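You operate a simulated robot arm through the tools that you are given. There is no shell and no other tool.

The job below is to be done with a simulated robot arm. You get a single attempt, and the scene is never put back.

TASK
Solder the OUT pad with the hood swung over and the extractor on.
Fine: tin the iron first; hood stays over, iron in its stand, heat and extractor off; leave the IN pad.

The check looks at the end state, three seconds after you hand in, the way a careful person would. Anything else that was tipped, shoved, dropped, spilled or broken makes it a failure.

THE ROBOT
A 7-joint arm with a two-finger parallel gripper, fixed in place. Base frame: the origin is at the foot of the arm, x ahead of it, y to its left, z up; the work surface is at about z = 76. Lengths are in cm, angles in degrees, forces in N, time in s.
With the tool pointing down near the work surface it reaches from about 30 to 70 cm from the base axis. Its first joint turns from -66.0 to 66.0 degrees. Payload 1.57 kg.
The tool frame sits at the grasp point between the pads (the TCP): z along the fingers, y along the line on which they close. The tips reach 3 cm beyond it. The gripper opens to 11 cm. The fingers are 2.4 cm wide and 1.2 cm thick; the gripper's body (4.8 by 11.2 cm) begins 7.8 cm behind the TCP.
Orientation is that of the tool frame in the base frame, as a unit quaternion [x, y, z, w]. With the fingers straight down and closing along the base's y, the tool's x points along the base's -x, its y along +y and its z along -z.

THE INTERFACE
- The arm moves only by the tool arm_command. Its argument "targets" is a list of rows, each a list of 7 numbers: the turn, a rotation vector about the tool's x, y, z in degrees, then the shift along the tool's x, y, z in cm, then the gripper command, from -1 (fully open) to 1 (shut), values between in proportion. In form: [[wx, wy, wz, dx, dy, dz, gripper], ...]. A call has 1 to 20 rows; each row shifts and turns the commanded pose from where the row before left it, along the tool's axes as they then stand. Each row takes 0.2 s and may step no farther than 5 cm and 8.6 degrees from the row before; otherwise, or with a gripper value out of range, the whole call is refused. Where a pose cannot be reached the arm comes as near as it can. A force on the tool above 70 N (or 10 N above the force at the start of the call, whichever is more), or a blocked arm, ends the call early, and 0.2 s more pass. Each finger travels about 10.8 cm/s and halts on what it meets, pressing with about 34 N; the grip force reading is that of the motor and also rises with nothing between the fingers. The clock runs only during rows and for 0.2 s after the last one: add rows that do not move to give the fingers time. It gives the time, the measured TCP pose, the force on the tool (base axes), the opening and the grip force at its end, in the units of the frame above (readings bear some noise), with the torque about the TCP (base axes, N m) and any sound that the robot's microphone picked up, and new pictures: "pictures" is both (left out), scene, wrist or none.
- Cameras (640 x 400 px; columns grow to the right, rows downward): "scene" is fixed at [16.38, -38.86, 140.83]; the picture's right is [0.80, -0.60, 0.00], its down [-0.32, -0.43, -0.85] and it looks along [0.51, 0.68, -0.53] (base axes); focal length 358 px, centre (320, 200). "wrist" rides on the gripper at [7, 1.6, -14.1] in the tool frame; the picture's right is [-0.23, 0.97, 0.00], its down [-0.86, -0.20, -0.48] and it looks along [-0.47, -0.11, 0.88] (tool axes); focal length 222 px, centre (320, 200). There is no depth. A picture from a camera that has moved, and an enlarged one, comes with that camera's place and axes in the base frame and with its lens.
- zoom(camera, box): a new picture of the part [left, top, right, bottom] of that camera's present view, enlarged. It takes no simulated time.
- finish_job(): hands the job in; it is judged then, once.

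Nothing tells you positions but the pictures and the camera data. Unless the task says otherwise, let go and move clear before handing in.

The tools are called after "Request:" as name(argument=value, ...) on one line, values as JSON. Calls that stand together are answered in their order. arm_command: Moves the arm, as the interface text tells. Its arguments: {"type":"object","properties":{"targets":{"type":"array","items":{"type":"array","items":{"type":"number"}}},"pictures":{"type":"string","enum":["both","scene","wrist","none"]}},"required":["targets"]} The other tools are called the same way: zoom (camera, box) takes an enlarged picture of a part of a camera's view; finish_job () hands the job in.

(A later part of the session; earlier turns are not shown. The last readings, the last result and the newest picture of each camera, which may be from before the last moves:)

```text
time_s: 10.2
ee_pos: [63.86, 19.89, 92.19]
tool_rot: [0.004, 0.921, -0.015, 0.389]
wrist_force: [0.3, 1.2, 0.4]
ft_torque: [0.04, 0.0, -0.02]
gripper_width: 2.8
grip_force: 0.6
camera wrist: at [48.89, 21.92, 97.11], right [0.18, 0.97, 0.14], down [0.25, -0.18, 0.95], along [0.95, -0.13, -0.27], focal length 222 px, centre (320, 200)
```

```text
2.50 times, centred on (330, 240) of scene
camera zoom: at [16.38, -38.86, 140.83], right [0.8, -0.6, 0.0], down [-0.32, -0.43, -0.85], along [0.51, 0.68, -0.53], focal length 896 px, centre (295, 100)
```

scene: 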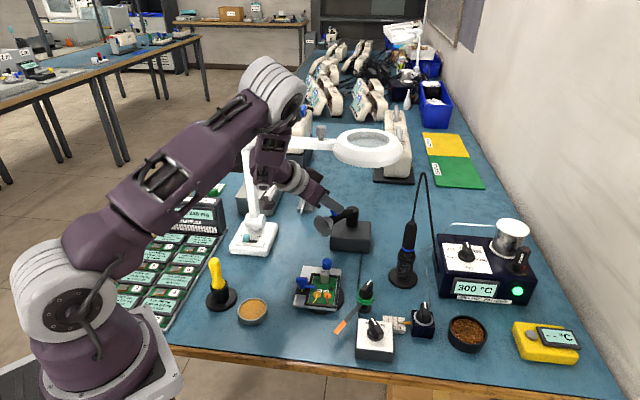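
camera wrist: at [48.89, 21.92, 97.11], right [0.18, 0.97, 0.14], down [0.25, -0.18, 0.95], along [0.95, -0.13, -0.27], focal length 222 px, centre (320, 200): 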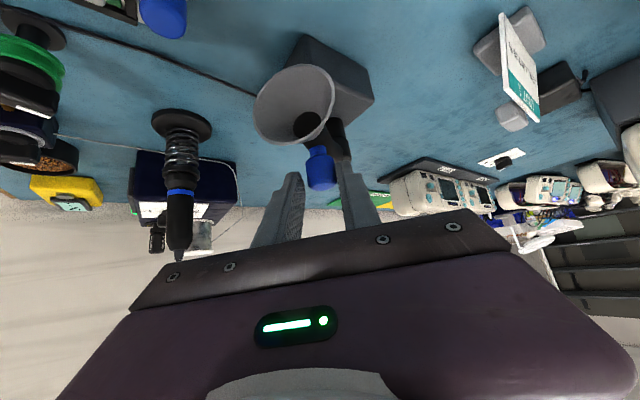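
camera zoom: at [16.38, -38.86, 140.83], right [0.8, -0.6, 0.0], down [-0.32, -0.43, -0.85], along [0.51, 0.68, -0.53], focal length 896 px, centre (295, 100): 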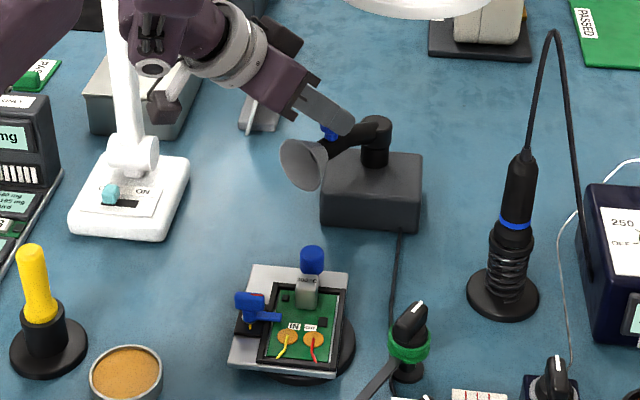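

Request:
arm_command(targets=[[0, 0, 0, -0.108, -0.777, 0.139, 0.5], [0, 0, 0, -0.157, -0.755, 0.188, 0.5], [0, 0, 0, -0.213, -0.724, 0.244, 0.5], [0, 0, 0, -0.262, -0.692, 0.294, 0.5], [0, 0, 0, 0, 0, 0, 0.5]], pictures="both")

Request:
zoom(camera="scene", box=[270, 160, 390, 320])

```text
time_s: 11.4
ee_pos: [64.92, 16.84, 92.32]
tool_rot: [0.004, 0.921, -0.016, 0.389]
wrist_force: [-0.7, 0.5, -0.3]
ft_torque: [0.03, 0.0, -0.01]
gripper_width: 2.81
grip_force: 0.5
camera wrist: at [49.97, 18.93, 97.13], right [0.18, 0.97, 0.14], down [0.25, -0.18, 0.95], along [0.95, -0.13, -0.27], focal length 222 px, centre (320, 200)
```

scene: 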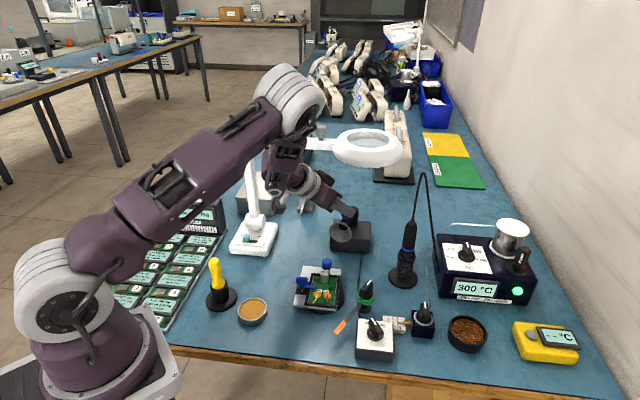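
wrist: 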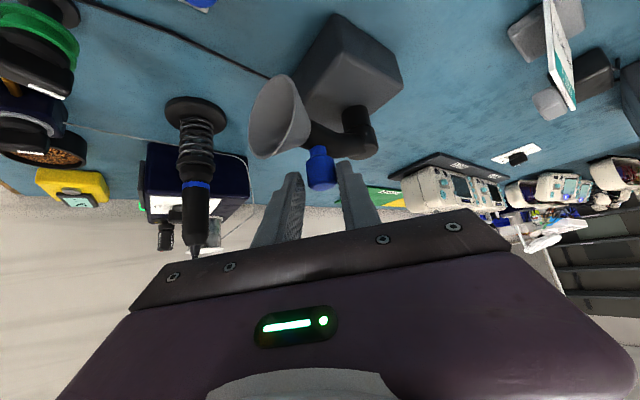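

```text
2.50 times, centred on (330, 240) of scene
camera zoom: at [16.38, -38.86, 140.83], right [0.8, -0.6, 0.0], down [-0.32, -0.43, -0.85], along [0.51, 0.68, -0.53], focal length 896 px, centre (295, 100)
```

zoom: 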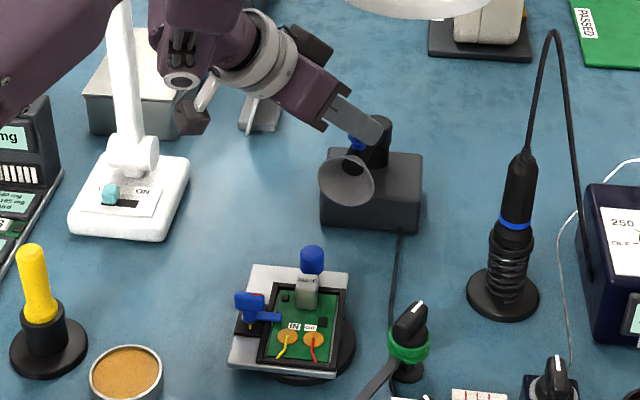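

The hood mouth is now near (62.3, 13.7, 88), pointing at about 215° toward the OUT pad. I'll nudge it slightly further in tiny steps to find out whether there is an end stop just beyond.

Request:
arm_command(targets=[[0, 0, 0, -0.11, -0.25, 0.12, 0.5], [0, 0, 0, 0, 0, 0, 0.5]], pictures="none")

```text
time_s: 12.0
ee_pos: [65.09, 16.59, 92.34]
tool_rot: [0.004, 0.921, -0.015, 0.389]
wrist_force: [-0.9, 1.4, -0.1]
ft_torque: [-0.01, 0.01, -0.03]
gripper_width: 2.82
grip_force: 0.2
```

Request:
arm_command(targets=[[0, 0, 0, -0.12, -0.24, 0.13, 0.5], [0, 0, 0, 0, 0, 0, 0.5]], pictures="both")

Request:
zoom(camera="scene", box=[270, 160, 390, 320])

Request:
zoom(camera="wrist", box=[200, 0, 420, 200])

```text
time_s: 12.6
ee_pos: [65.26, 16.42, 92.29]
tool_rot: [0.002, 0.921, -0.014, 0.389]
wrist_force: [-2.3, 2.7, 0.9]
ft_torque: [0.12, 0.06, 0.07]
gripper_width: 3.01
grip_force: 1.3
camera wrist: at [50.28, 18.46, 97.13], right [0.18, 0.97, 0.14], down [0.25, -0.18, 0.95], along [0.95, -0.13, -0.28], focal length 222 px, centre (320, 200)
```

scene: 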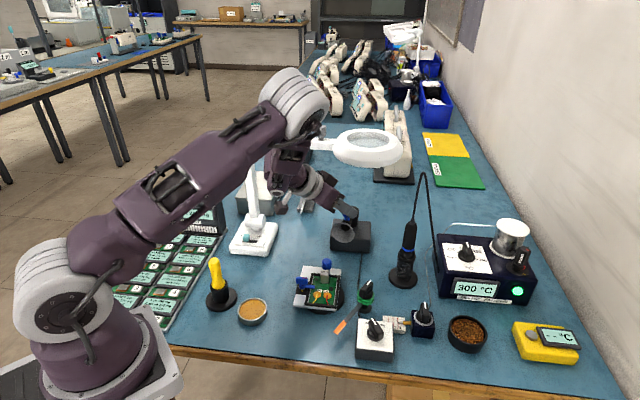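
wrist: 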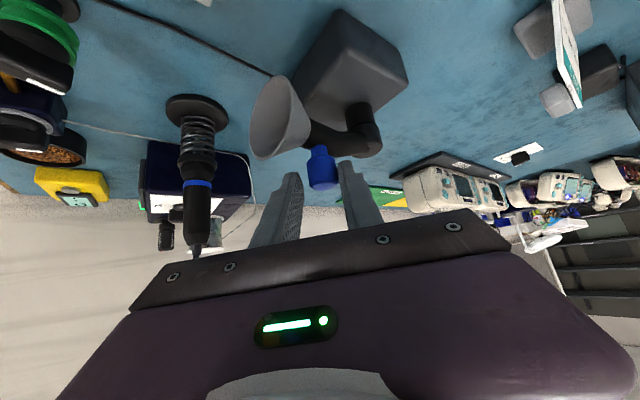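

```text
2.50 times, centred on (330, 240) of scene
camera zoom: at [16.37, -38.85, 140.83], right [0.8, -0.6, 0.0], down [-0.32, -0.43, -0.85], along [0.51, 0.68, -0.53], focal length 896 px, centre (295, 100)
```

zoom: 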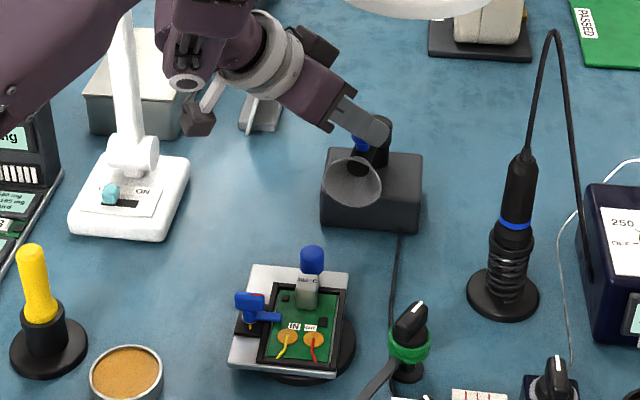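

```text
2.00 times, centred on (310, 100) of wrist
camera zoom: at [50.28, 18.46, 97.13], right [0.18, 0.97, 0.14], down [0.25, -0.18, 0.95], along [0.95, -0.13, -0.28], focal length 444 px, centre (340, 400)
```

zoom: 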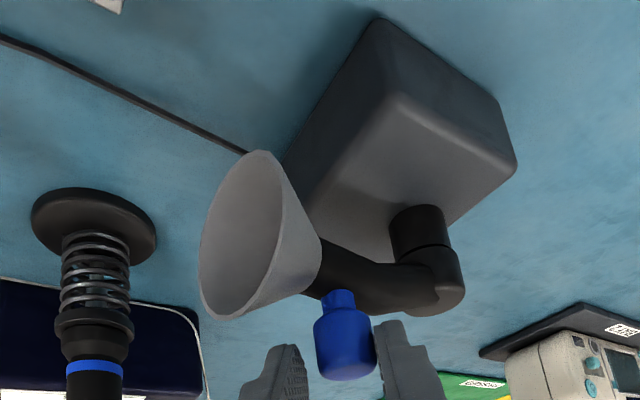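

The gripper felt resistance and was pushed slightly open, so the hood is now at its end stop, aimed at the board. I'll open, back straight out, and bring the tool upright.

Request:
arm_command(targets=[[0, 0, 0, 0.05, 0.12, -0.06, 0.15], [0, 0, 0, 0, 0, 0, 0.15], [0, 0, 0, 0, 0, -4, 0.15], [0, 0, 0, 0, 0, -4, 0.15], [0, 0, 0, 0, 0, -4, 0.15], [0, 7.6, 0, 0, 0, 0, 0.15], [0, 7.6, 0, 0, 0, 0, 0.15], [0, 7.6, 0, 0, 0, 0, 0.15], [0, 7.6, 0, 0, 0, 0, 0.15], [0, 7.6, 0, 0, 0, 0, 0.15], [0, 7.6, 0, 0, 0, 0, 0.15], [0, 0, 0, 0, 0, 0, 0.15]], pictures="both")

Request:
zoom(camera="scene", box=[270, 160, 390, 320])

```text
time_s: 15.2
ee_pos: [56.58, 16.94, 100.69]
tool_rot: [0.009, 1.0, -0.012, 0.001]
wrist_force: [-0.1, 0.0, -0.3]
ft_torque: [0.01, -0.02, 0.0]
gripper_width: 4.7
grip_force: 0.1
camera wrist: at [49.6, 19.0, 114.75], right [0.24, 0.97, -0.02], down [0.85, -0.2, 0.49], along [0.47, -0.14, -0.87], focal length 222 px, centre (320, 200)
```

scene: 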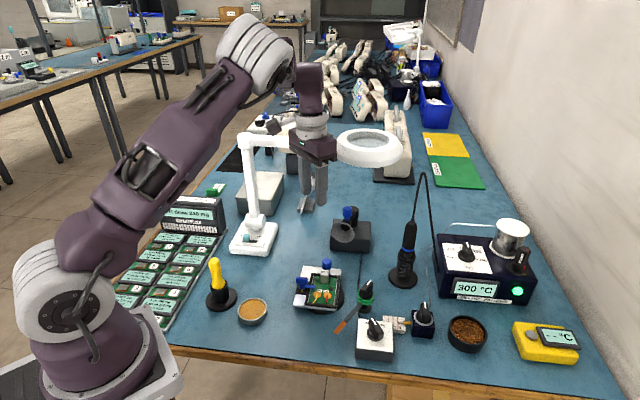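
wrist: 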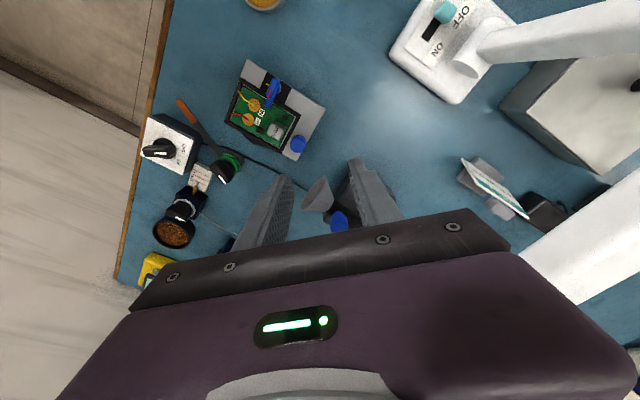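

```text
2.50 times, centred on (330, 240) of scene
camera zoom: at [16.38, -38.86, 140.83], right [0.8, -0.6, 0.0], down [-0.32, -0.43, -0.85], along [0.51, 0.68, -0.53], focal length 896 px, centre (295, 100)
```

zoom: 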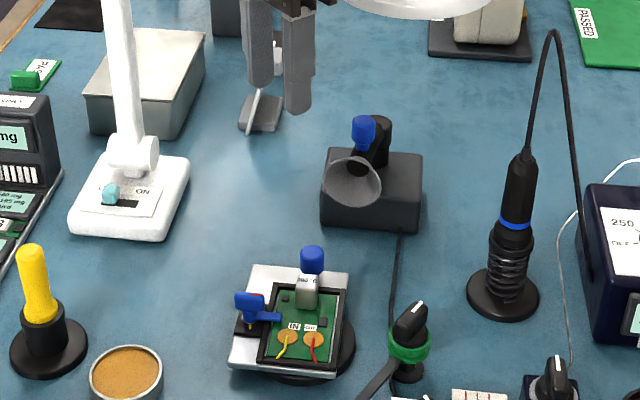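

The hood is over and nothing else moved. Next I'll go above the extractor knob at about (53, -8.6), turning the gripper so it closes across the knob's handle.

Request:
arm_command(targets=[[-1.4, 0, 0, 0.6, -4.26, 0.62, 0.15], [0, 0, 0, 0.6, -4.26, 0.62, 0.15], [0, 0, 0, 0.6, -4.26, 0.62, 0.15], [0, 0, 0, 0.6, -4.26, 0.62, 0.15], [0, 0, 0, 0.6, -4.26, 0.62, 0.15], [0, 0, 0, 0.6, -4.26, 0.62, 0.15], [0, 0, -8.5, 0, 0, 0, 0.15], [0, 0, -8.5, 0, 0, 0, 0.15], [0, 0, -8.5, 0, 0, 0, 0.15], [0, 0, -8.5, 0, 0, 0, 0.15], [0, 0, -8.5, 0, 0, 0, 0.15], [0, 0, -8.5, 0, 0, 0, 0.15], [0, 0, -8.5, 0, 0, 0, 0.15], [0, 0, -8.5, 0, 0, 0, 0.15], [0, 0, -8.5, 0, 0, 0, 0.15], [0, 0, 0, 0, 0, 0, 0.15]], pictures="both")

```text
time_s: 18.6
ee_pos: [52.46, -8.52, 97.02]
tool_rot: [-0.614, 0.79, -0.001, 0.001]
wrist_force: [-0.4, 0.2, -0.3]
ft_torque: [0.0, -0.04, -0.02]
gripper_width: 4.66
grip_force: 0.1
camera wrist: at [49.16, -14.95, 111.17], right [-0.89, 0.46, 0.0], down [0.4, 0.78, 0.48], along [0.22, 0.42, -0.88], focal length 222 px, centre (320, 200)
```

scene: 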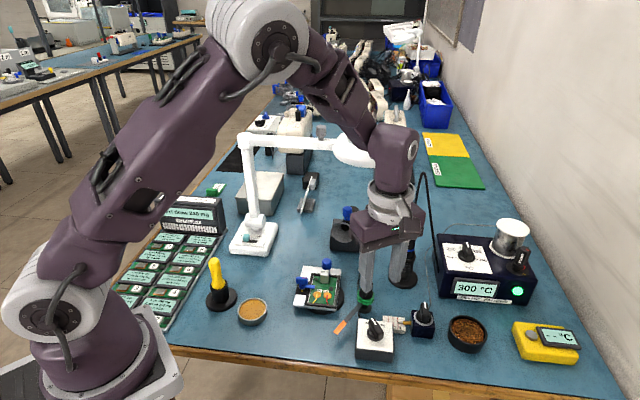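
wrist: 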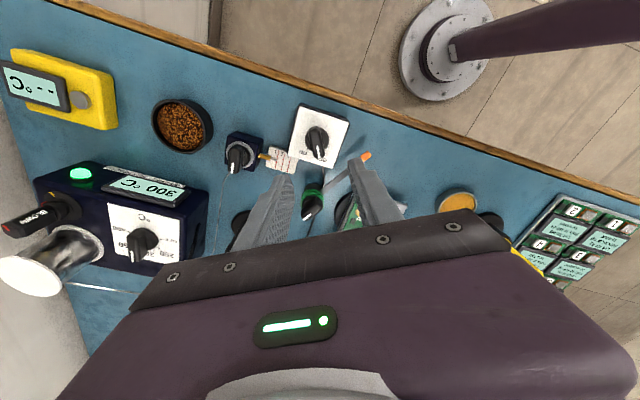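

Request:
zoom(camera="wrist", box=[230, 90, 390, 220])

Request:
zoom(camera="wrist", box=[0, 150, 220, 310])

Request:
zoom(camera="wrist", box=[200, 110, 320, 190])

```text
3.08 times, centred on (310, 155) of wrist
camera zoom: at [49.16, -14.95, 111.17], right [-0.89, 0.46, 0.0], down [0.4, 0.78, 0.48], along [0.22, 0.42, -0.88], focal length 684 px, centre (351, 338)
```

zoom: 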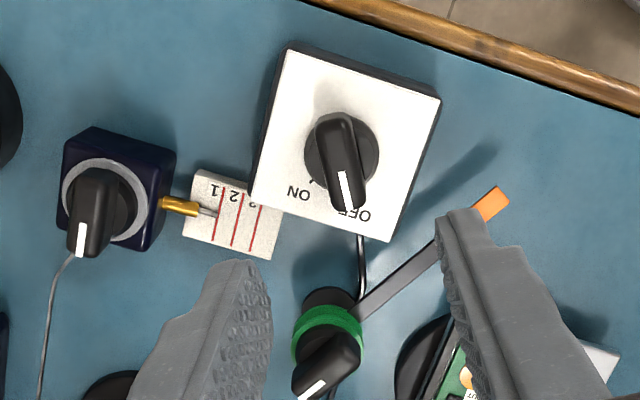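

```text
2.50 times, centred on (110, 230) of wrist
camera zoom: at [49.16, -14.95, 111.17], right [-0.89, 0.46, 0.0], down [0.4, 0.78, 0.48], along [0.22, 0.42, -0.88], focal length 555 px, centre (845, 125)
```

zoom: 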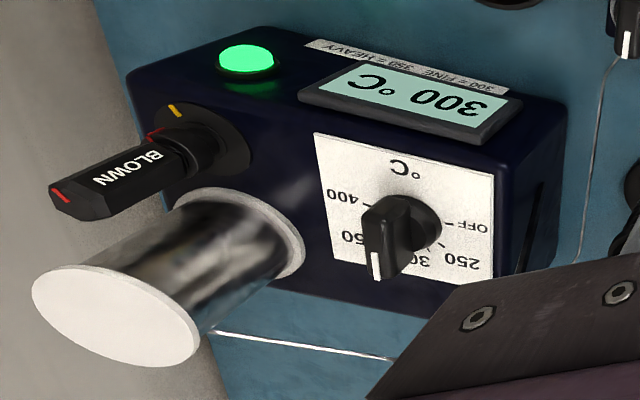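

```text
5.00 times, centred on (260, 150) of wrist
camera zoom: at [49.16, -14.95, 111.17], right [-0.89, 0.46, 0.0], down [0.4, 0.78, 0.48], along [0.22, 0.42, -0.88], focal length 1111 px, centre (620, 450)
```

zoom: 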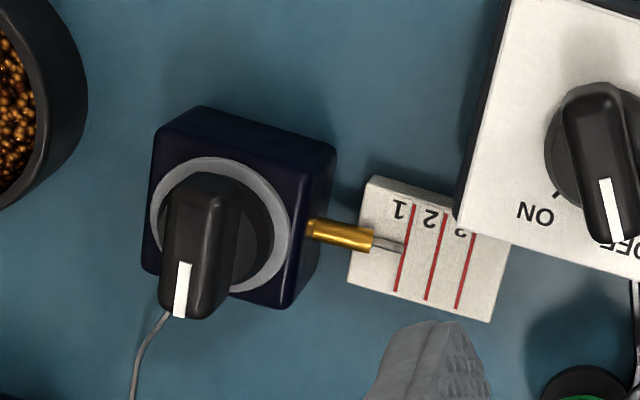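

The extractor knob is directly below at about (52.9, -8.65), pointing at OFF (75°), and the fingers are aligned across its handle. I'll go down to it.

Request:
arm_command(targets=[[0, 0, 0, 0, -0.153, 4.0, 0.15], [0, 0, 0, 0, -0.153, 4.0, 0.15], [0, 0, 0, 0, -0.153, 3.0, 0.15], [0, 0, 0, 0, 0, 1.5, 0.15], [0, 0, 0, 0, 0, 1.3, 0.15], [0, 0, 0, 0, 0, 0, 0.15]], pictures="both")

Request:
zoom(camera="wrist", box=[240, 90, 400, 220])

Request:
zoom(camera="scene", box=[330, 260, 450, 370])

```text
time_s: 20.0
ee_pos: [53.03, -8.77, 83.28]
tool_rot: [-0.612, 0.791, -0.002, 0.002]
wrist_force: [0.2, 0.7, 0.0]
ft_torque: [0.01, 0.02, -0.05]
gripper_width: 4.67
grip_force: 0.2
camera wrist: at [49.63, -15.03, 97.43], right [-0.89, 0.46, 0.0], down [0.41, 0.78, 0.48], along [0.23, 0.42, -0.88], focal length 222 px, centre (320, 200)
```

scene: 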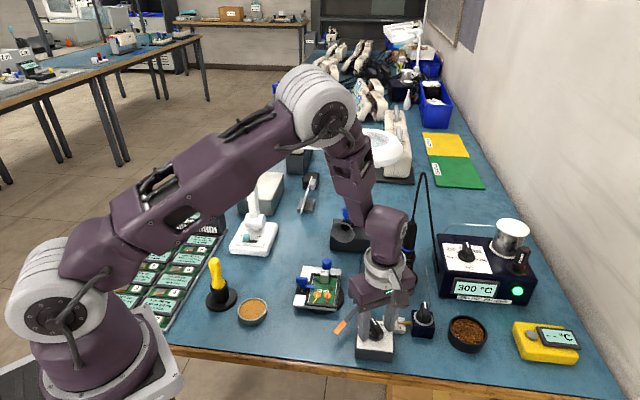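
wrist: 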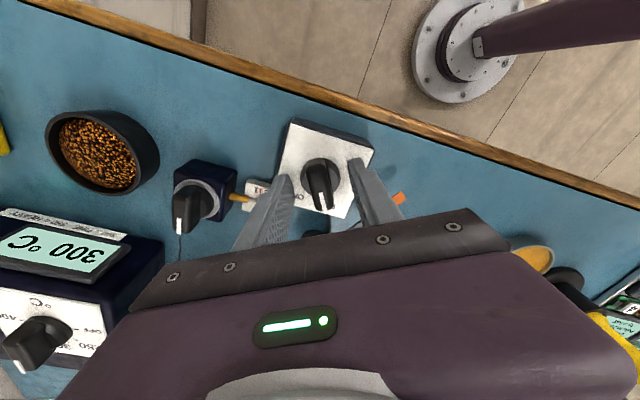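

```text
3.08 times, centred on (320, 155) of wrist
camera zoom: at [49.63, -15.03, 97.43], right [-0.89, 0.46, 0.0], down [0.41, 0.78, 0.48], along [0.23, 0.42, -0.88], focal length 684 px, centre (320, 338)
```

zoom: 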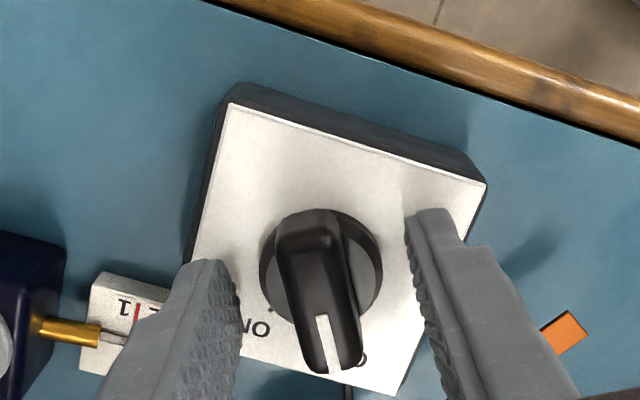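

```text
3.64 times, centred on (390, 315) of scene
camera zoom: at [16.38, -38.86, 140.83], right [0.8, -0.6, 0.0], down [-0.32, -0.43, -0.85], along [0.51, 0.68, -0.53], focal length 1302 px, centre (66, -218)
```

zoom: 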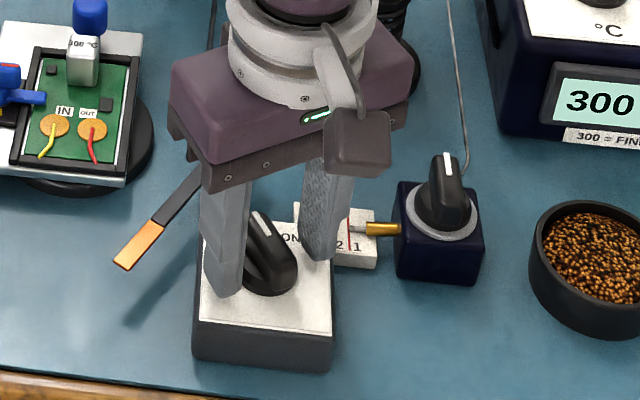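

The handle sits squarely between the fingers. I'll grip it and turn it 60° clockwise (seen from above) to ON.

Request:
arm_command(targets=[[0, 0, 0, 0, 0, 0, 0.6], [0, 0, 0, 0, 0, 0, 1], [0, 0, 0, 0, 0, 0, 1], [0, 0, 7.5, 0, 0, 0, 1], [0, 0, 7.5, 0, 0, 0, 1], [0, 0, 7.5, 0, 0, 0, 1], [0, 0, 7.5, 0, 0, 0, 1], [0, 0, 7.5, 0, 0, 0, 1], [0, 0, 7.5, 0, 0, 0, 1], [0, 0, 7.5, 0, 0, 0, 1], [0, 0, 7.5, 0, 0, 0, 1], [0, 0, 0, 0, 0, 0, 1]], pictures="both")

Request:
zoom(camera="wrist", box=[240, 90, 400, 220])

Request:
zoom(camera="scene", box=[330, 260, 450, 370])

```text
time_s: 22.6
ee_pos: [52.91, -8.69, 83.26]
tool_rot: [-0.134, 0.991, 0.0, 0.001]
wrist_force: [-14.4, 21.4, 24.0]
ft_torque: [0.48, 0.43, 0.08]
gripper_width: 1.6
grip_force: 31.4
camera wrist: at [45.74, -8.86, 97.39], right [-0.04, 1.0, 0.0], down [0.88, 0.03, 0.48], along [0.48, 0.02, -0.88], focal length 222 px, centre (320, 200)
```

scene: 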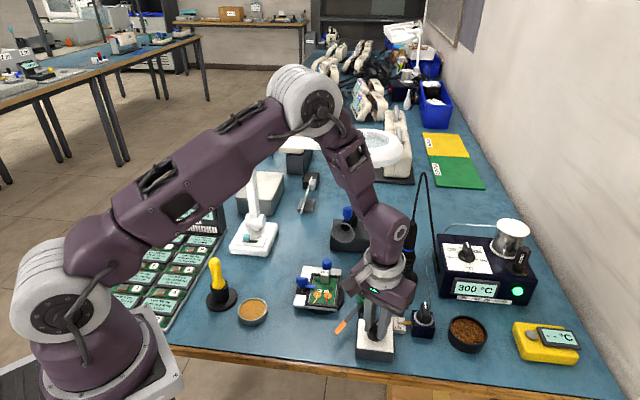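
wrist: 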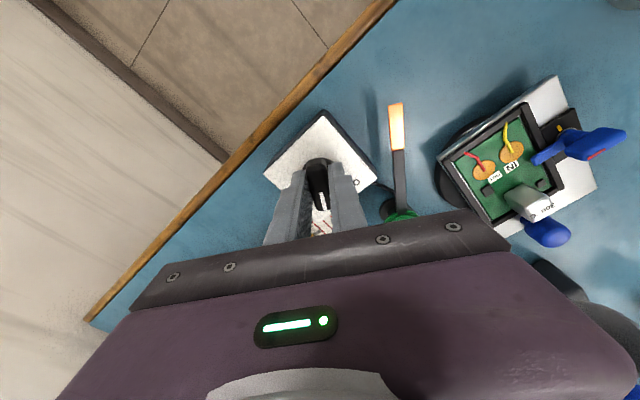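

```text
3.08 times, centred on (320, 155) of wrist
camera zoom: at [45.74, -8.86, 97.39], right [-0.04, 1.0, 0.0], down [0.88, 0.03, 0.48], along [0.48, 0.02, -0.88], focal length 684 px, centre (320, 338)
```

zoom: 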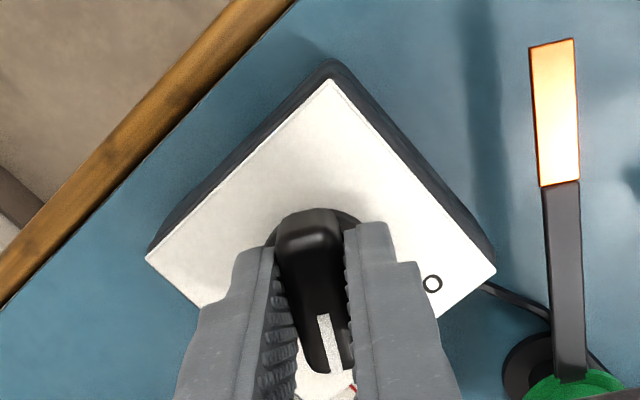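

```text
3.64 times, centred on (390, 315) of scene
camera zoom: at [16.31, -38.8, 140.86], right [0.8, -0.6, 0.0], down [-0.32, -0.43, -0.85], along [0.51, 0.67, -0.53], focal length 1302 px, centre (66, -218)
```

zoom: 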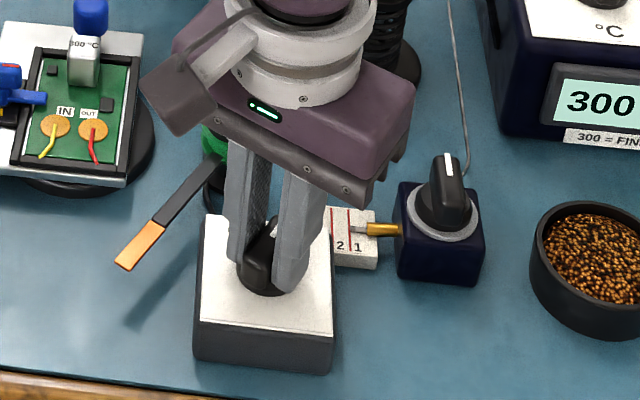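

The knob has turned with the gripper to about 15°, the ON mark. I'll release it and rise to look.

Request:
arm_command(targets=[[0, 0, 0, 0, 0, 0, 0.6], [0, 0, 0, 0, 0, 0, 0.2], [0, 0, 0, 0, 0, 0, 0.15], [0, 0, 0, 0, 0, -3.5, 0.15], [0, 0, 0, 0, 0, -4.5, 0.15], [0, 0, 0, 0, 0, -4.5, 0.15], [0, 0, 0, 0, 0, 0, 0.15]], pictures="both")

Request:
zoom(camera="wrist", box=[240, 90, 440, 240])

Request:
zoom(camera="scene", box=[330, 260, 450, 370])

```text
time_s: 24.2
ee_pos: [52.91, -8.7, 95.86]
tool_rot: [-0.135, 0.991, 0.0, 0.001]
wrist_force: [0.3, 0.1, 0.0]
ft_torque: [0.0, 0.03, 0.03]
gripper_width: 4.7
grip_force: 0.1
camera wrist: at [45.72, -8.99, 109.96], right [-0.04, 1.0, 0.0], down [0.88, 0.04, 0.48], along [0.48, 0.02, -0.88], focal length 222 px, centre (320, 200)
```

scene: 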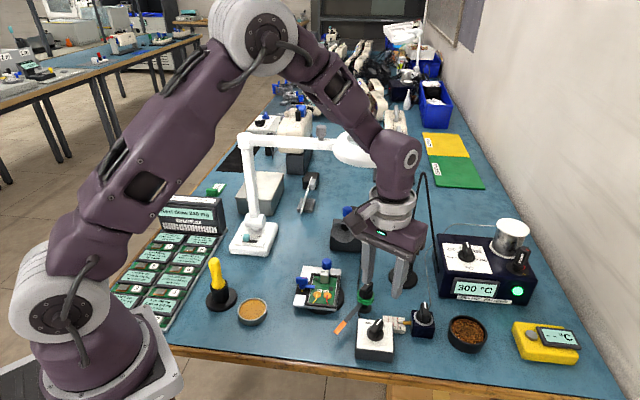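
wrist: 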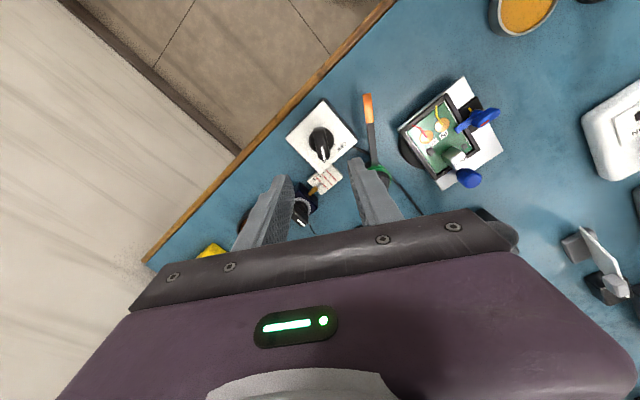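

```text
2.67 times, centred on (340, 165) of wrist
camera zoom: at [45.72, -8.99, 109.96], right [-0.04, 1.0, 0.0], down [0.88, 0.04, 0.48], along [0.48, 0.02, -0.88], focal length 592 px, centre (267, 293)
```

zoom: 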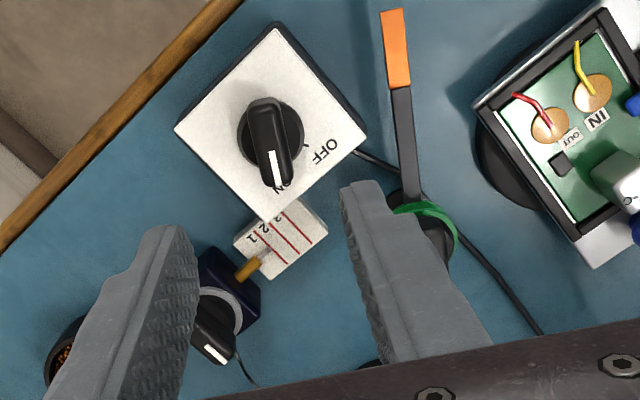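

```text
3.64 times, centred on (390, 315) of scene
camera zoom: at [16.38, -38.86, 140.83], right [0.8, -0.6, 0.0], down [-0.32, -0.43, -0.85], along [0.51, 0.68, -0.53], focal length 1302 px, centre (66, -218)
```

zoom: 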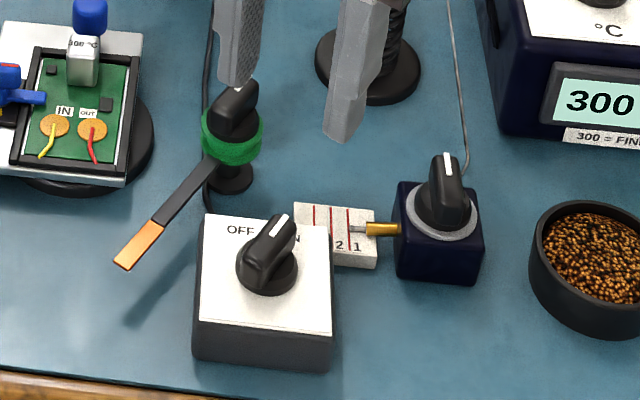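

The knob reads ON and nothing around it moved. Next is the iron: it stands upright on an axis near (72.4, 1.1), handle from z ≈ 86 to 94. I'll come at it tilted so the cord stays clear of the palm.

Request:
arm_command(targets=[[0, 0, 7.7, 0, 0, -1, 0.15], [0, 0, 7.7, 0, 0, -1, 0.0], [0, 0, 0, -3, 3.27, -0.5, -0.2], [0, 0, 0, -3, 3.27, -0.3, -0.2], [0, 0, 0, -3, 3.27, 0, -0.2], [0, -7.6, 0, 0, 0, 0, -0.2], [0, -7.6, 0, 0, 0, 0, -0.2], [0, -7.6, 0, 0, 0, 0, -0.2], [0, -7.6, 0, 0, 0, 0, -0.2], [0, -7.6, 0, 0, 0, 0, -0.2], [0, 0, 0, 0, 0, 0, -0.2]], pictures="both")

```text
time_s: 26.6
ee_pos: [61.92, 1.08, 98.6]
tool_rot: [0.0, 0.945, -0.001, 0.328]
wrist_force: [-1.2, 0.1, 0.1]
ft_torque: [-0.01, -0.02, 0.04]
gripper_width: 6.6
grip_force: 0.0
camera wrist: at [47.67, 2.72, 105.37], right [0.18, 0.97, 0.14], down [0.38, -0.2, 0.91], along [0.91, -0.11, -0.4], focal length 222 px, centre (320, 200)
```

scene: 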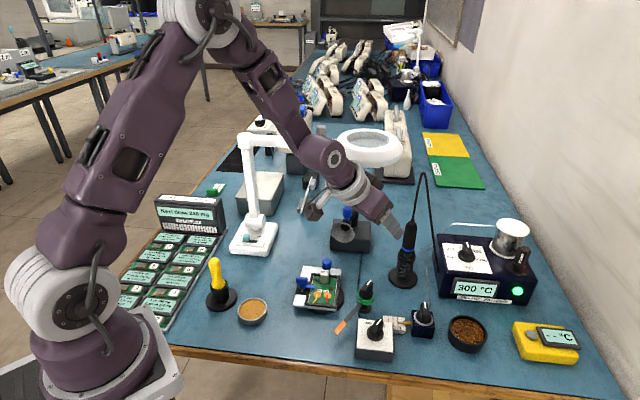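
wrist: 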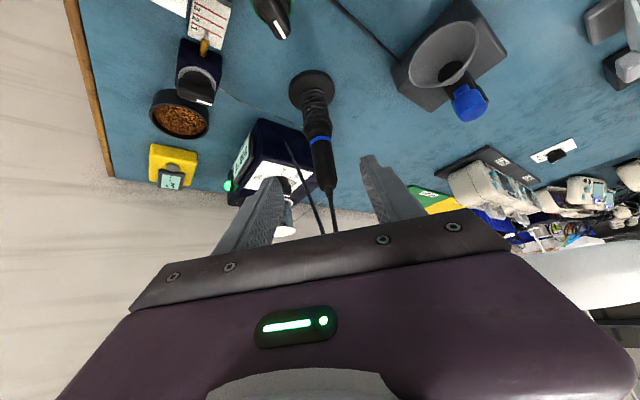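

Request:
arm_command(targets=[[0, 0, 0, -0.863, 0.02, 2.89, -0.2], [0, 0, 0, -0.863, 0.02, 2.89, -0.2], [0, 0, 0, -0.863, 0.02, 2.89, -0.2], [0, 0, 0, 0, 0, 0, -0.2]], pictures="both")

Request:
zoom(camera="wrist", box=[230, 60, 430, 240])

Request:
zoom(camera="scene", box=[360, 170, 480, 310])

```text
time_s: 27.6
ee_pos: [69.4, 1.17, 93.39]
tool_rot: [0.0, 0.945, -0.001, 0.327]
wrist_force: [0.1, -0.6, -0.6]
ft_torque: [0.06, -0.01, -0.03]
gripper_width: 6.59
grip_force: 0.1
camera wrist: at [55.13, 2.79, 100.26], right [0.18, 0.97, 0.14], down [0.38, -0.2, 0.91], along [0.91, -0.11, -0.4], focal length 222 px, centre (320, 200)
```

scene: 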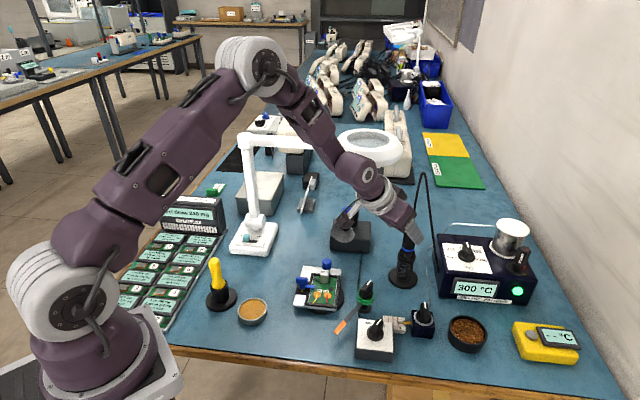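
wrist: 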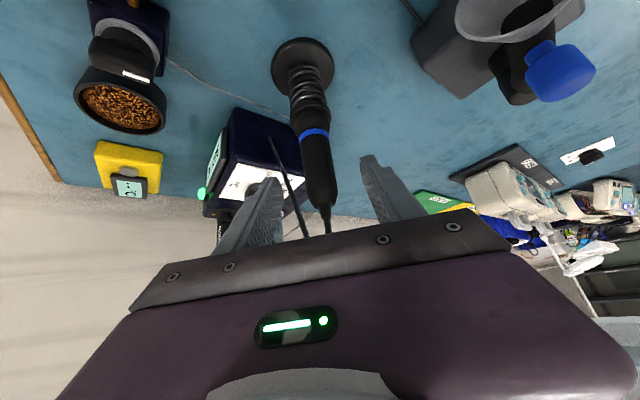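

```text
2.22 times, centred on (330, 150) of wrist
camera zoom: at [55.13, 2.79, 100.26], right [0.18, 0.97, 0.14], down [0.38, -0.2, 0.91], along [0.91, -0.11, -0.4], focal length 494 px, centre (298, 311)
```

zoom: 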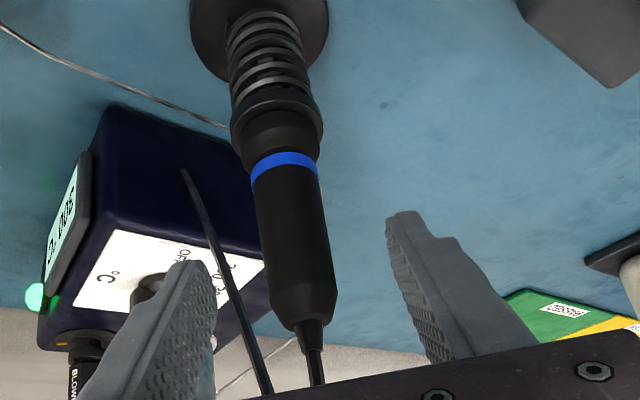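

```text
2.86 times, centred on (420, 240) of scene
camera zoom: at [16.38, -38.86, 140.83], right [0.8, -0.6, 0.0], down [-0.32, -0.43, -0.85], along [0.51, 0.68, -0.53], focal length 1023 px, centre (34, 86)
```

zoom: 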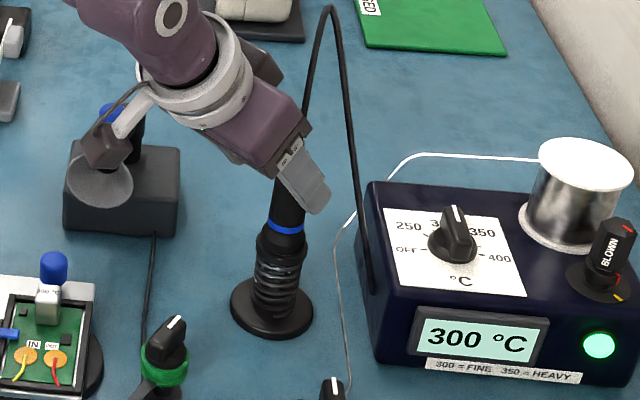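

The fingers straddle the handle, which is about 2.4 cm thick. I'll narrow the opening to stay clear of the hanging cord, advance the last 4.3 cm and grip.

Request:
arm_command(targets=[[0, 0, 0, 0, -0.08, 0, 0.2], [0, 0, 0, 0, 0, 2.15, 0.2], [0, 0, 0, 0, 0, 2.15, 0.2], [0, 0, 0, 0, 0, 0, 0.2]], pictures="both")

Request:
zoom(camera="wrist", box=[230, 60, 430, 240])

Request:
zoom(camera="scene", box=[360, 170, 480, 310])

```text
time_s: 28.6
ee_pos: [72.12, 1.04, 89.93]
tool_rot: [0.0, 0.945, -0.001, 0.327]
wrist_force: [0.6, -0.6, 0.2]
ft_torque: [-0.01, 0.0, 0.03]
gripper_width: 4.38
grip_force: 0.0
camera wrist: at [57.88, 2.7, 96.82], right [0.18, 0.97, 0.14], down [0.38, -0.2, 0.91], along [0.91, -0.11, -0.4], focal length 222 px, centre (320, 200)
```

scene: 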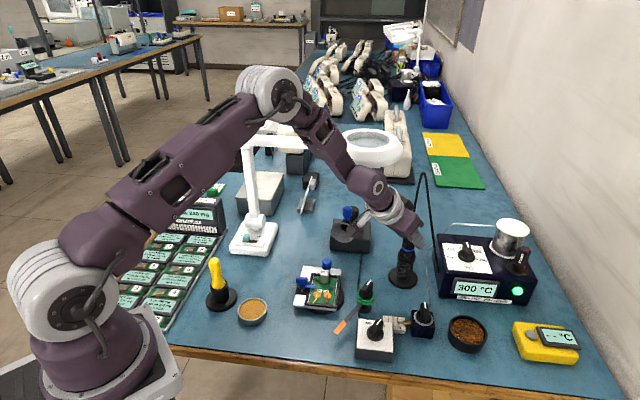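
wrist: 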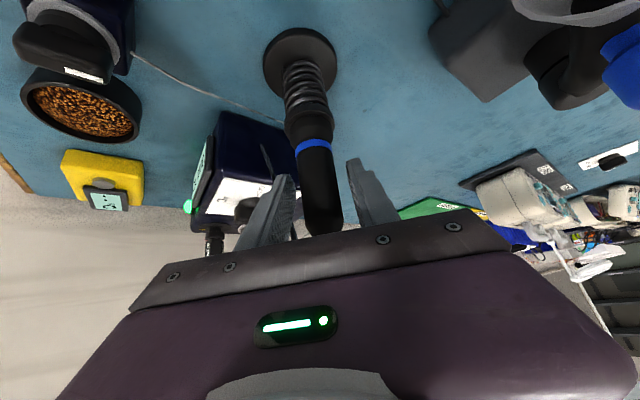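

```text
2.22 times, centred on (330, 150) of wrist
camera zoom: at [57.88, 2.7, 96.82], right [0.18, 0.97, 0.14], down [0.38, -0.2, 0.91], along [0.91, -0.11, -0.4], focal length 494 px, centre (298, 311)
```

zoom: 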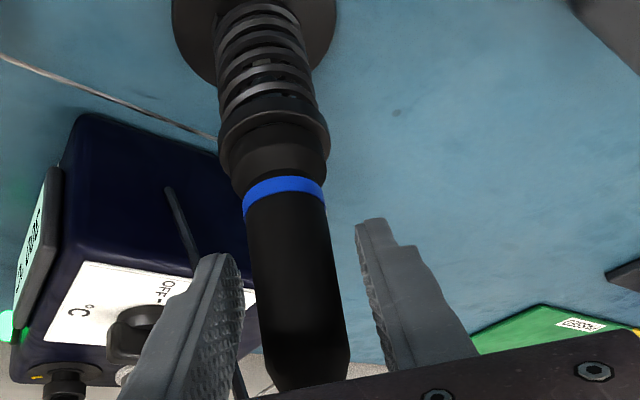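

```text
2.86 times, centred on (420, 240) of scene
camera zoom: at [16.38, -38.86, 140.83], right [0.8, -0.6, 0.0], down [-0.32, -0.43, -0.85], along [0.51, 0.68, -0.53], focal length 1023 px, centre (34, 86)
```

zoom: 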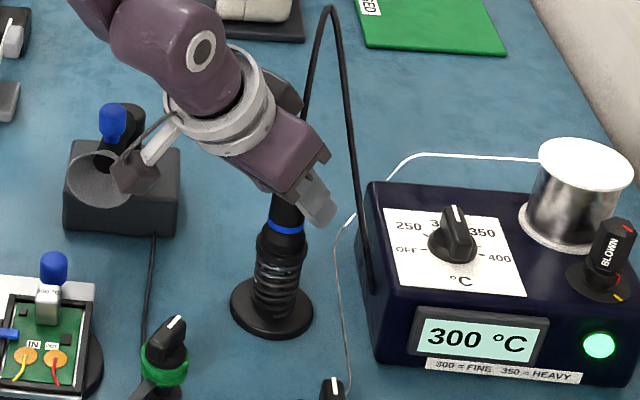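

Request:
arm_command(targets=[[0, 0, 0, 0, 0, 0, 0.45], [0, 0, 0, 0, 0, 0, 0.7], [0, 0, 0, 0, 0, 0, 1.0], [0, 0, 0, 0, 0, 0, 1.0]], pictures="both")

Request:
zoom(camera="wrist", box=[230, 60, 430, 240])

Request:
zoom(camera="scene", box=[360, 170, 480, 310])

```text
time_s: 29.6
ee_pos: [72.09, 1.0, 90.03]
tool_rot: [0.0, 0.945, 0.0, 0.327]
wrist_force: [0.1, 0.8, 0.5]
ft_torque: [0.08, -0.03, 0.04]
gripper_width: 2.73
grip_force: 34.4
camera wrist: at [57.87, 2.71, 96.85], right [0.18, 0.97, 0.14], down [0.38, -0.2, 0.91], along [0.91, -0.11, -0.4], focal length 222 px, centre (320, 200)
```

scene: 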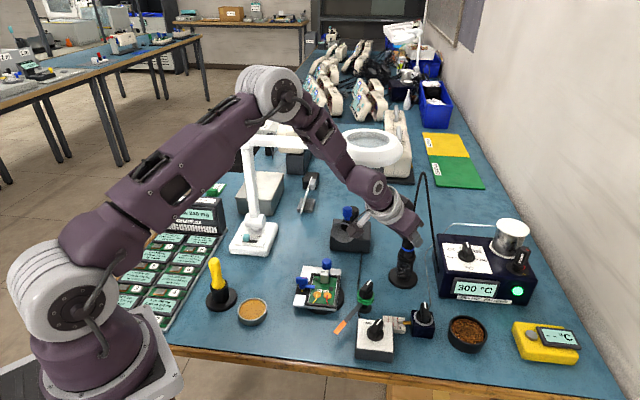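
wrist: 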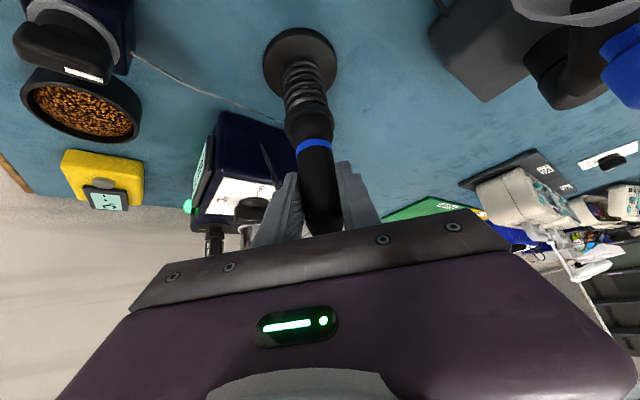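

```text
2.22 times, centred on (330, 150) of wrist
camera zoom: at [57.87, 2.71, 96.85], right [0.18, 0.97, 0.14], down [0.38, -0.2, 0.91], along [0.91, -0.11, -0.4], focal length 494 px, centre (298, 311)
```

zoom: 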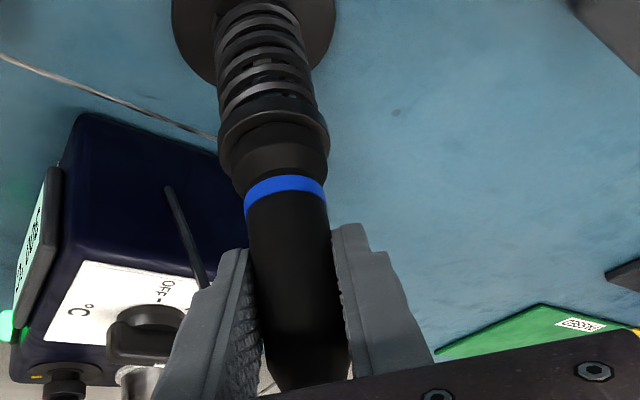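

```text
2.86 times, centred on (420, 240) of scene
camera zoom: at [16.38, -38.86, 140.83], right [0.8, -0.6, 0.0], down [-0.32, -0.43, -0.85], along [0.51, 0.68, -0.53], focal length 1023 px, centre (34, 86)
```

zoom: 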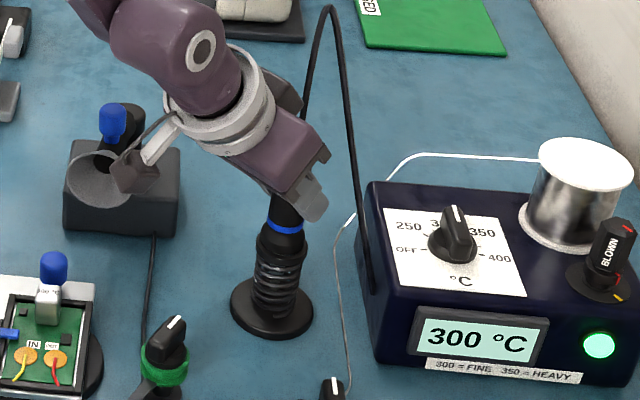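

The iron is gripped (2.73 cm, 34 N). I'll lift it straight up out of the spring stand.

Request:
arm_command(targets=[[0, 0, 0, -0.618, 0, -0.786, 1], [0, 0, 0, -1.236, 0, -1.572, 1], [0, 0, 0, -1.545, 0, -1.965, 1], [0, 0, 0, -1.545, 0, -1.965, 1], [0, 0, 0, -1.545, 0, -1.965, 1], [0, 0, 0, 0, 0, 0, 1]], pictures="both")

Request:
zoom(camera="wrist", box=[230, 60, 430, 240])

Request:
zoom(camera="scene", box=[360, 170, 480, 310])

```text
time_s: 31.0
ee_pos: [71.89, 0.97, 100.4]
tool_rot: [-0.001, 0.945, 0.0, 0.328]
wrist_force: [-0.1, -0.9, -0.8]
ft_torque: [-0.01, -0.01, -0.02]
gripper_width: 2.73
grip_force: 34.1
camera wrist: at [57.81, 2.71, 107.28], right [0.18, 0.97, 0.14], down [0.38, -0.2, 0.91], along [0.91, -0.11, -0.4], focal length 222 px, centre (320, 200)
```

scene: 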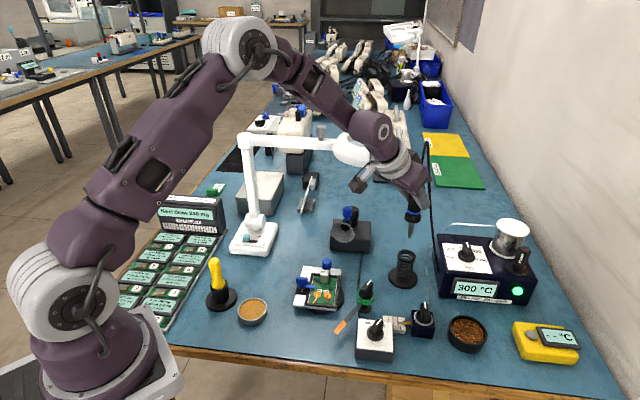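
wrist: 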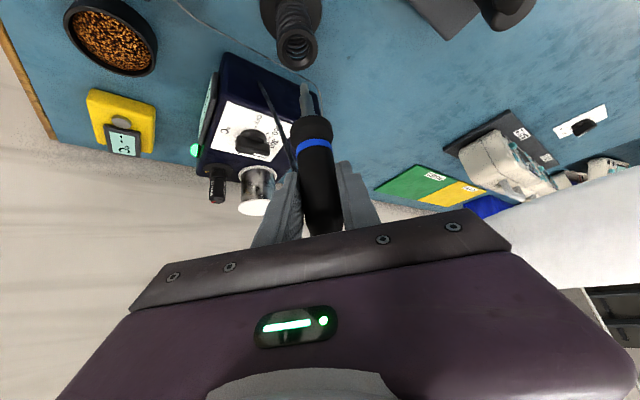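

```text
2.22 times, centred on (330, 150) of wrist
camera zoom: at [57.81, 2.71, 107.28], right [0.18, 0.97, 0.14], down [0.38, -0.2, 0.91], along [0.91, -0.11, -0.4], focal length 494 px, centre (298, 311)
```

zoom: 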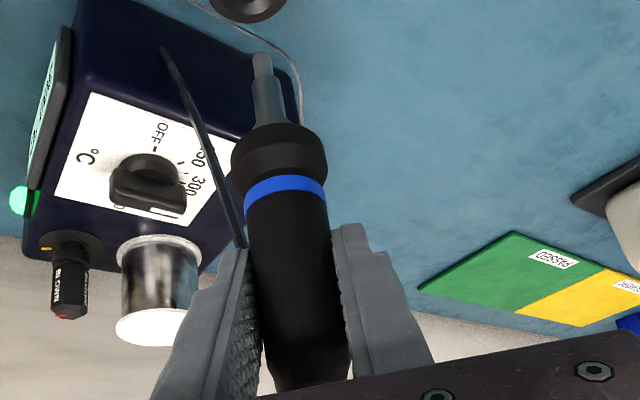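

```text
2.86 times, centred on (420, 240) of scene
camera zoom: at [16.38, -38.86, 140.83], right [0.8, -0.6, 0.0], down [-0.32, -0.43, -0.85], along [0.51, 0.68, -0.53], focal length 1023 px, centre (34, 86)
```

zoom: 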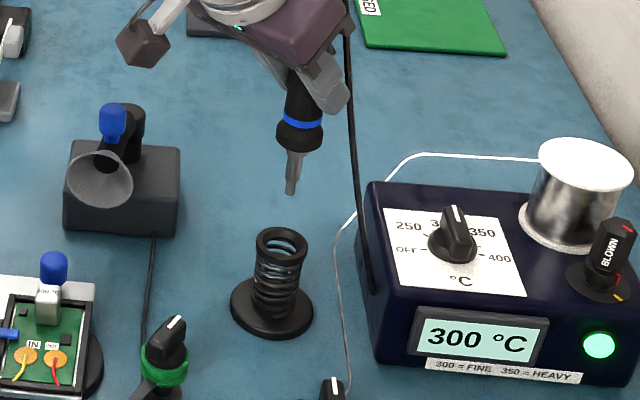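

The iron is out cleanly; its tip is about 10.8 cm straight below the TCP, so at roughly (72.15, 1.1, 89.6). Next I carry it over the solder wire at the feeder nozzle, wire end near (59.5, -8.7, 79.3).

Request:
arm_command(targets=[[0, 0, 0, 2.456, -2.505, -1.931, 1], [0, 0, 0, 2.456, -2.505, -1.931, 1], [0, 0, 0, 2.456, -2.505, -1.931, 1], [0, 0, 0, 2.456, -2.505, -1.931, 1], [0, 0, 0, 1.565, 0, 1.99, 1], [0, 0, 0, 1.565, 0, 1.99, 1], [0, 0, 0, 1.3, 0, 1.65, 1], [0, 0, 0, 0, 0, 0, 1]], pictures="both")

Request:
zoom(camera="wrist", box=[230, 60, 430, 240])

Request:
zoom(camera="scene", box=[350, 270, 450, 350])

```text
time_s: 32.8
ee_pos: [59.52, -8.87, 93.3]
tool_rot: [-0.001, 0.945, 0.001, 0.327]
wrist_force: [0.2, -0.2, -0.2]
ft_torque: [0.0, -0.03, -0.04]
gripper_width: 2.75
grip_force: 34.0
camera wrist: at [45.31, -7.27, 100.07], right [0.18, 0.97, 0.14], down [0.38, -0.2, 0.91], along [0.91, -0.11, -0.4], focal length 222 px, centre (320, 200)
```

scene: 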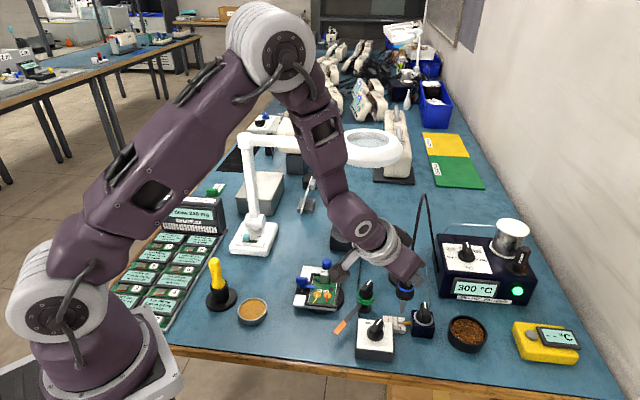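
wrist: 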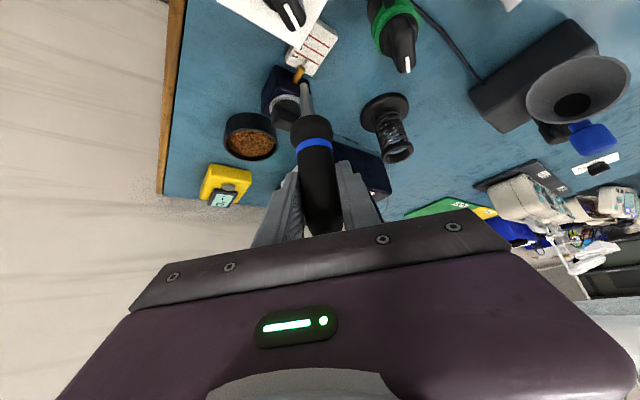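

```text
2.22 times, centred on (330, 150) of wrist
camera zoom: at [45.31, -7.27, 100.07], right [0.18, 0.97, 0.14], down [0.38, -0.2, 0.91], along [0.91, -0.11, -0.4], focal length 494 px, centre (298, 311)
```

zoom: 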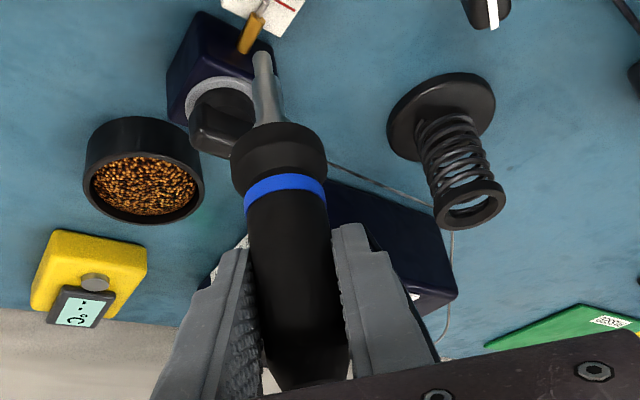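

```text
5.00 times, centred on (400, 310) of scene
camera zoom: at [16.38, -38.86, 140.83], right [0.8, -0.6, 0.0], down [-0.32, -0.43, -0.85], along [0.51, 0.68, -0.53], focal length 1791 px, centre (-80, -350)
```

zoom: 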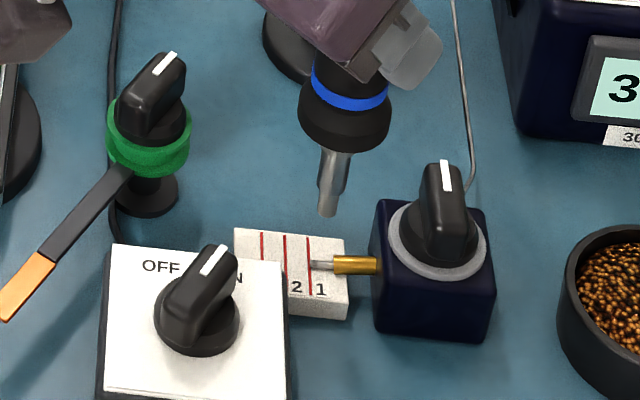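

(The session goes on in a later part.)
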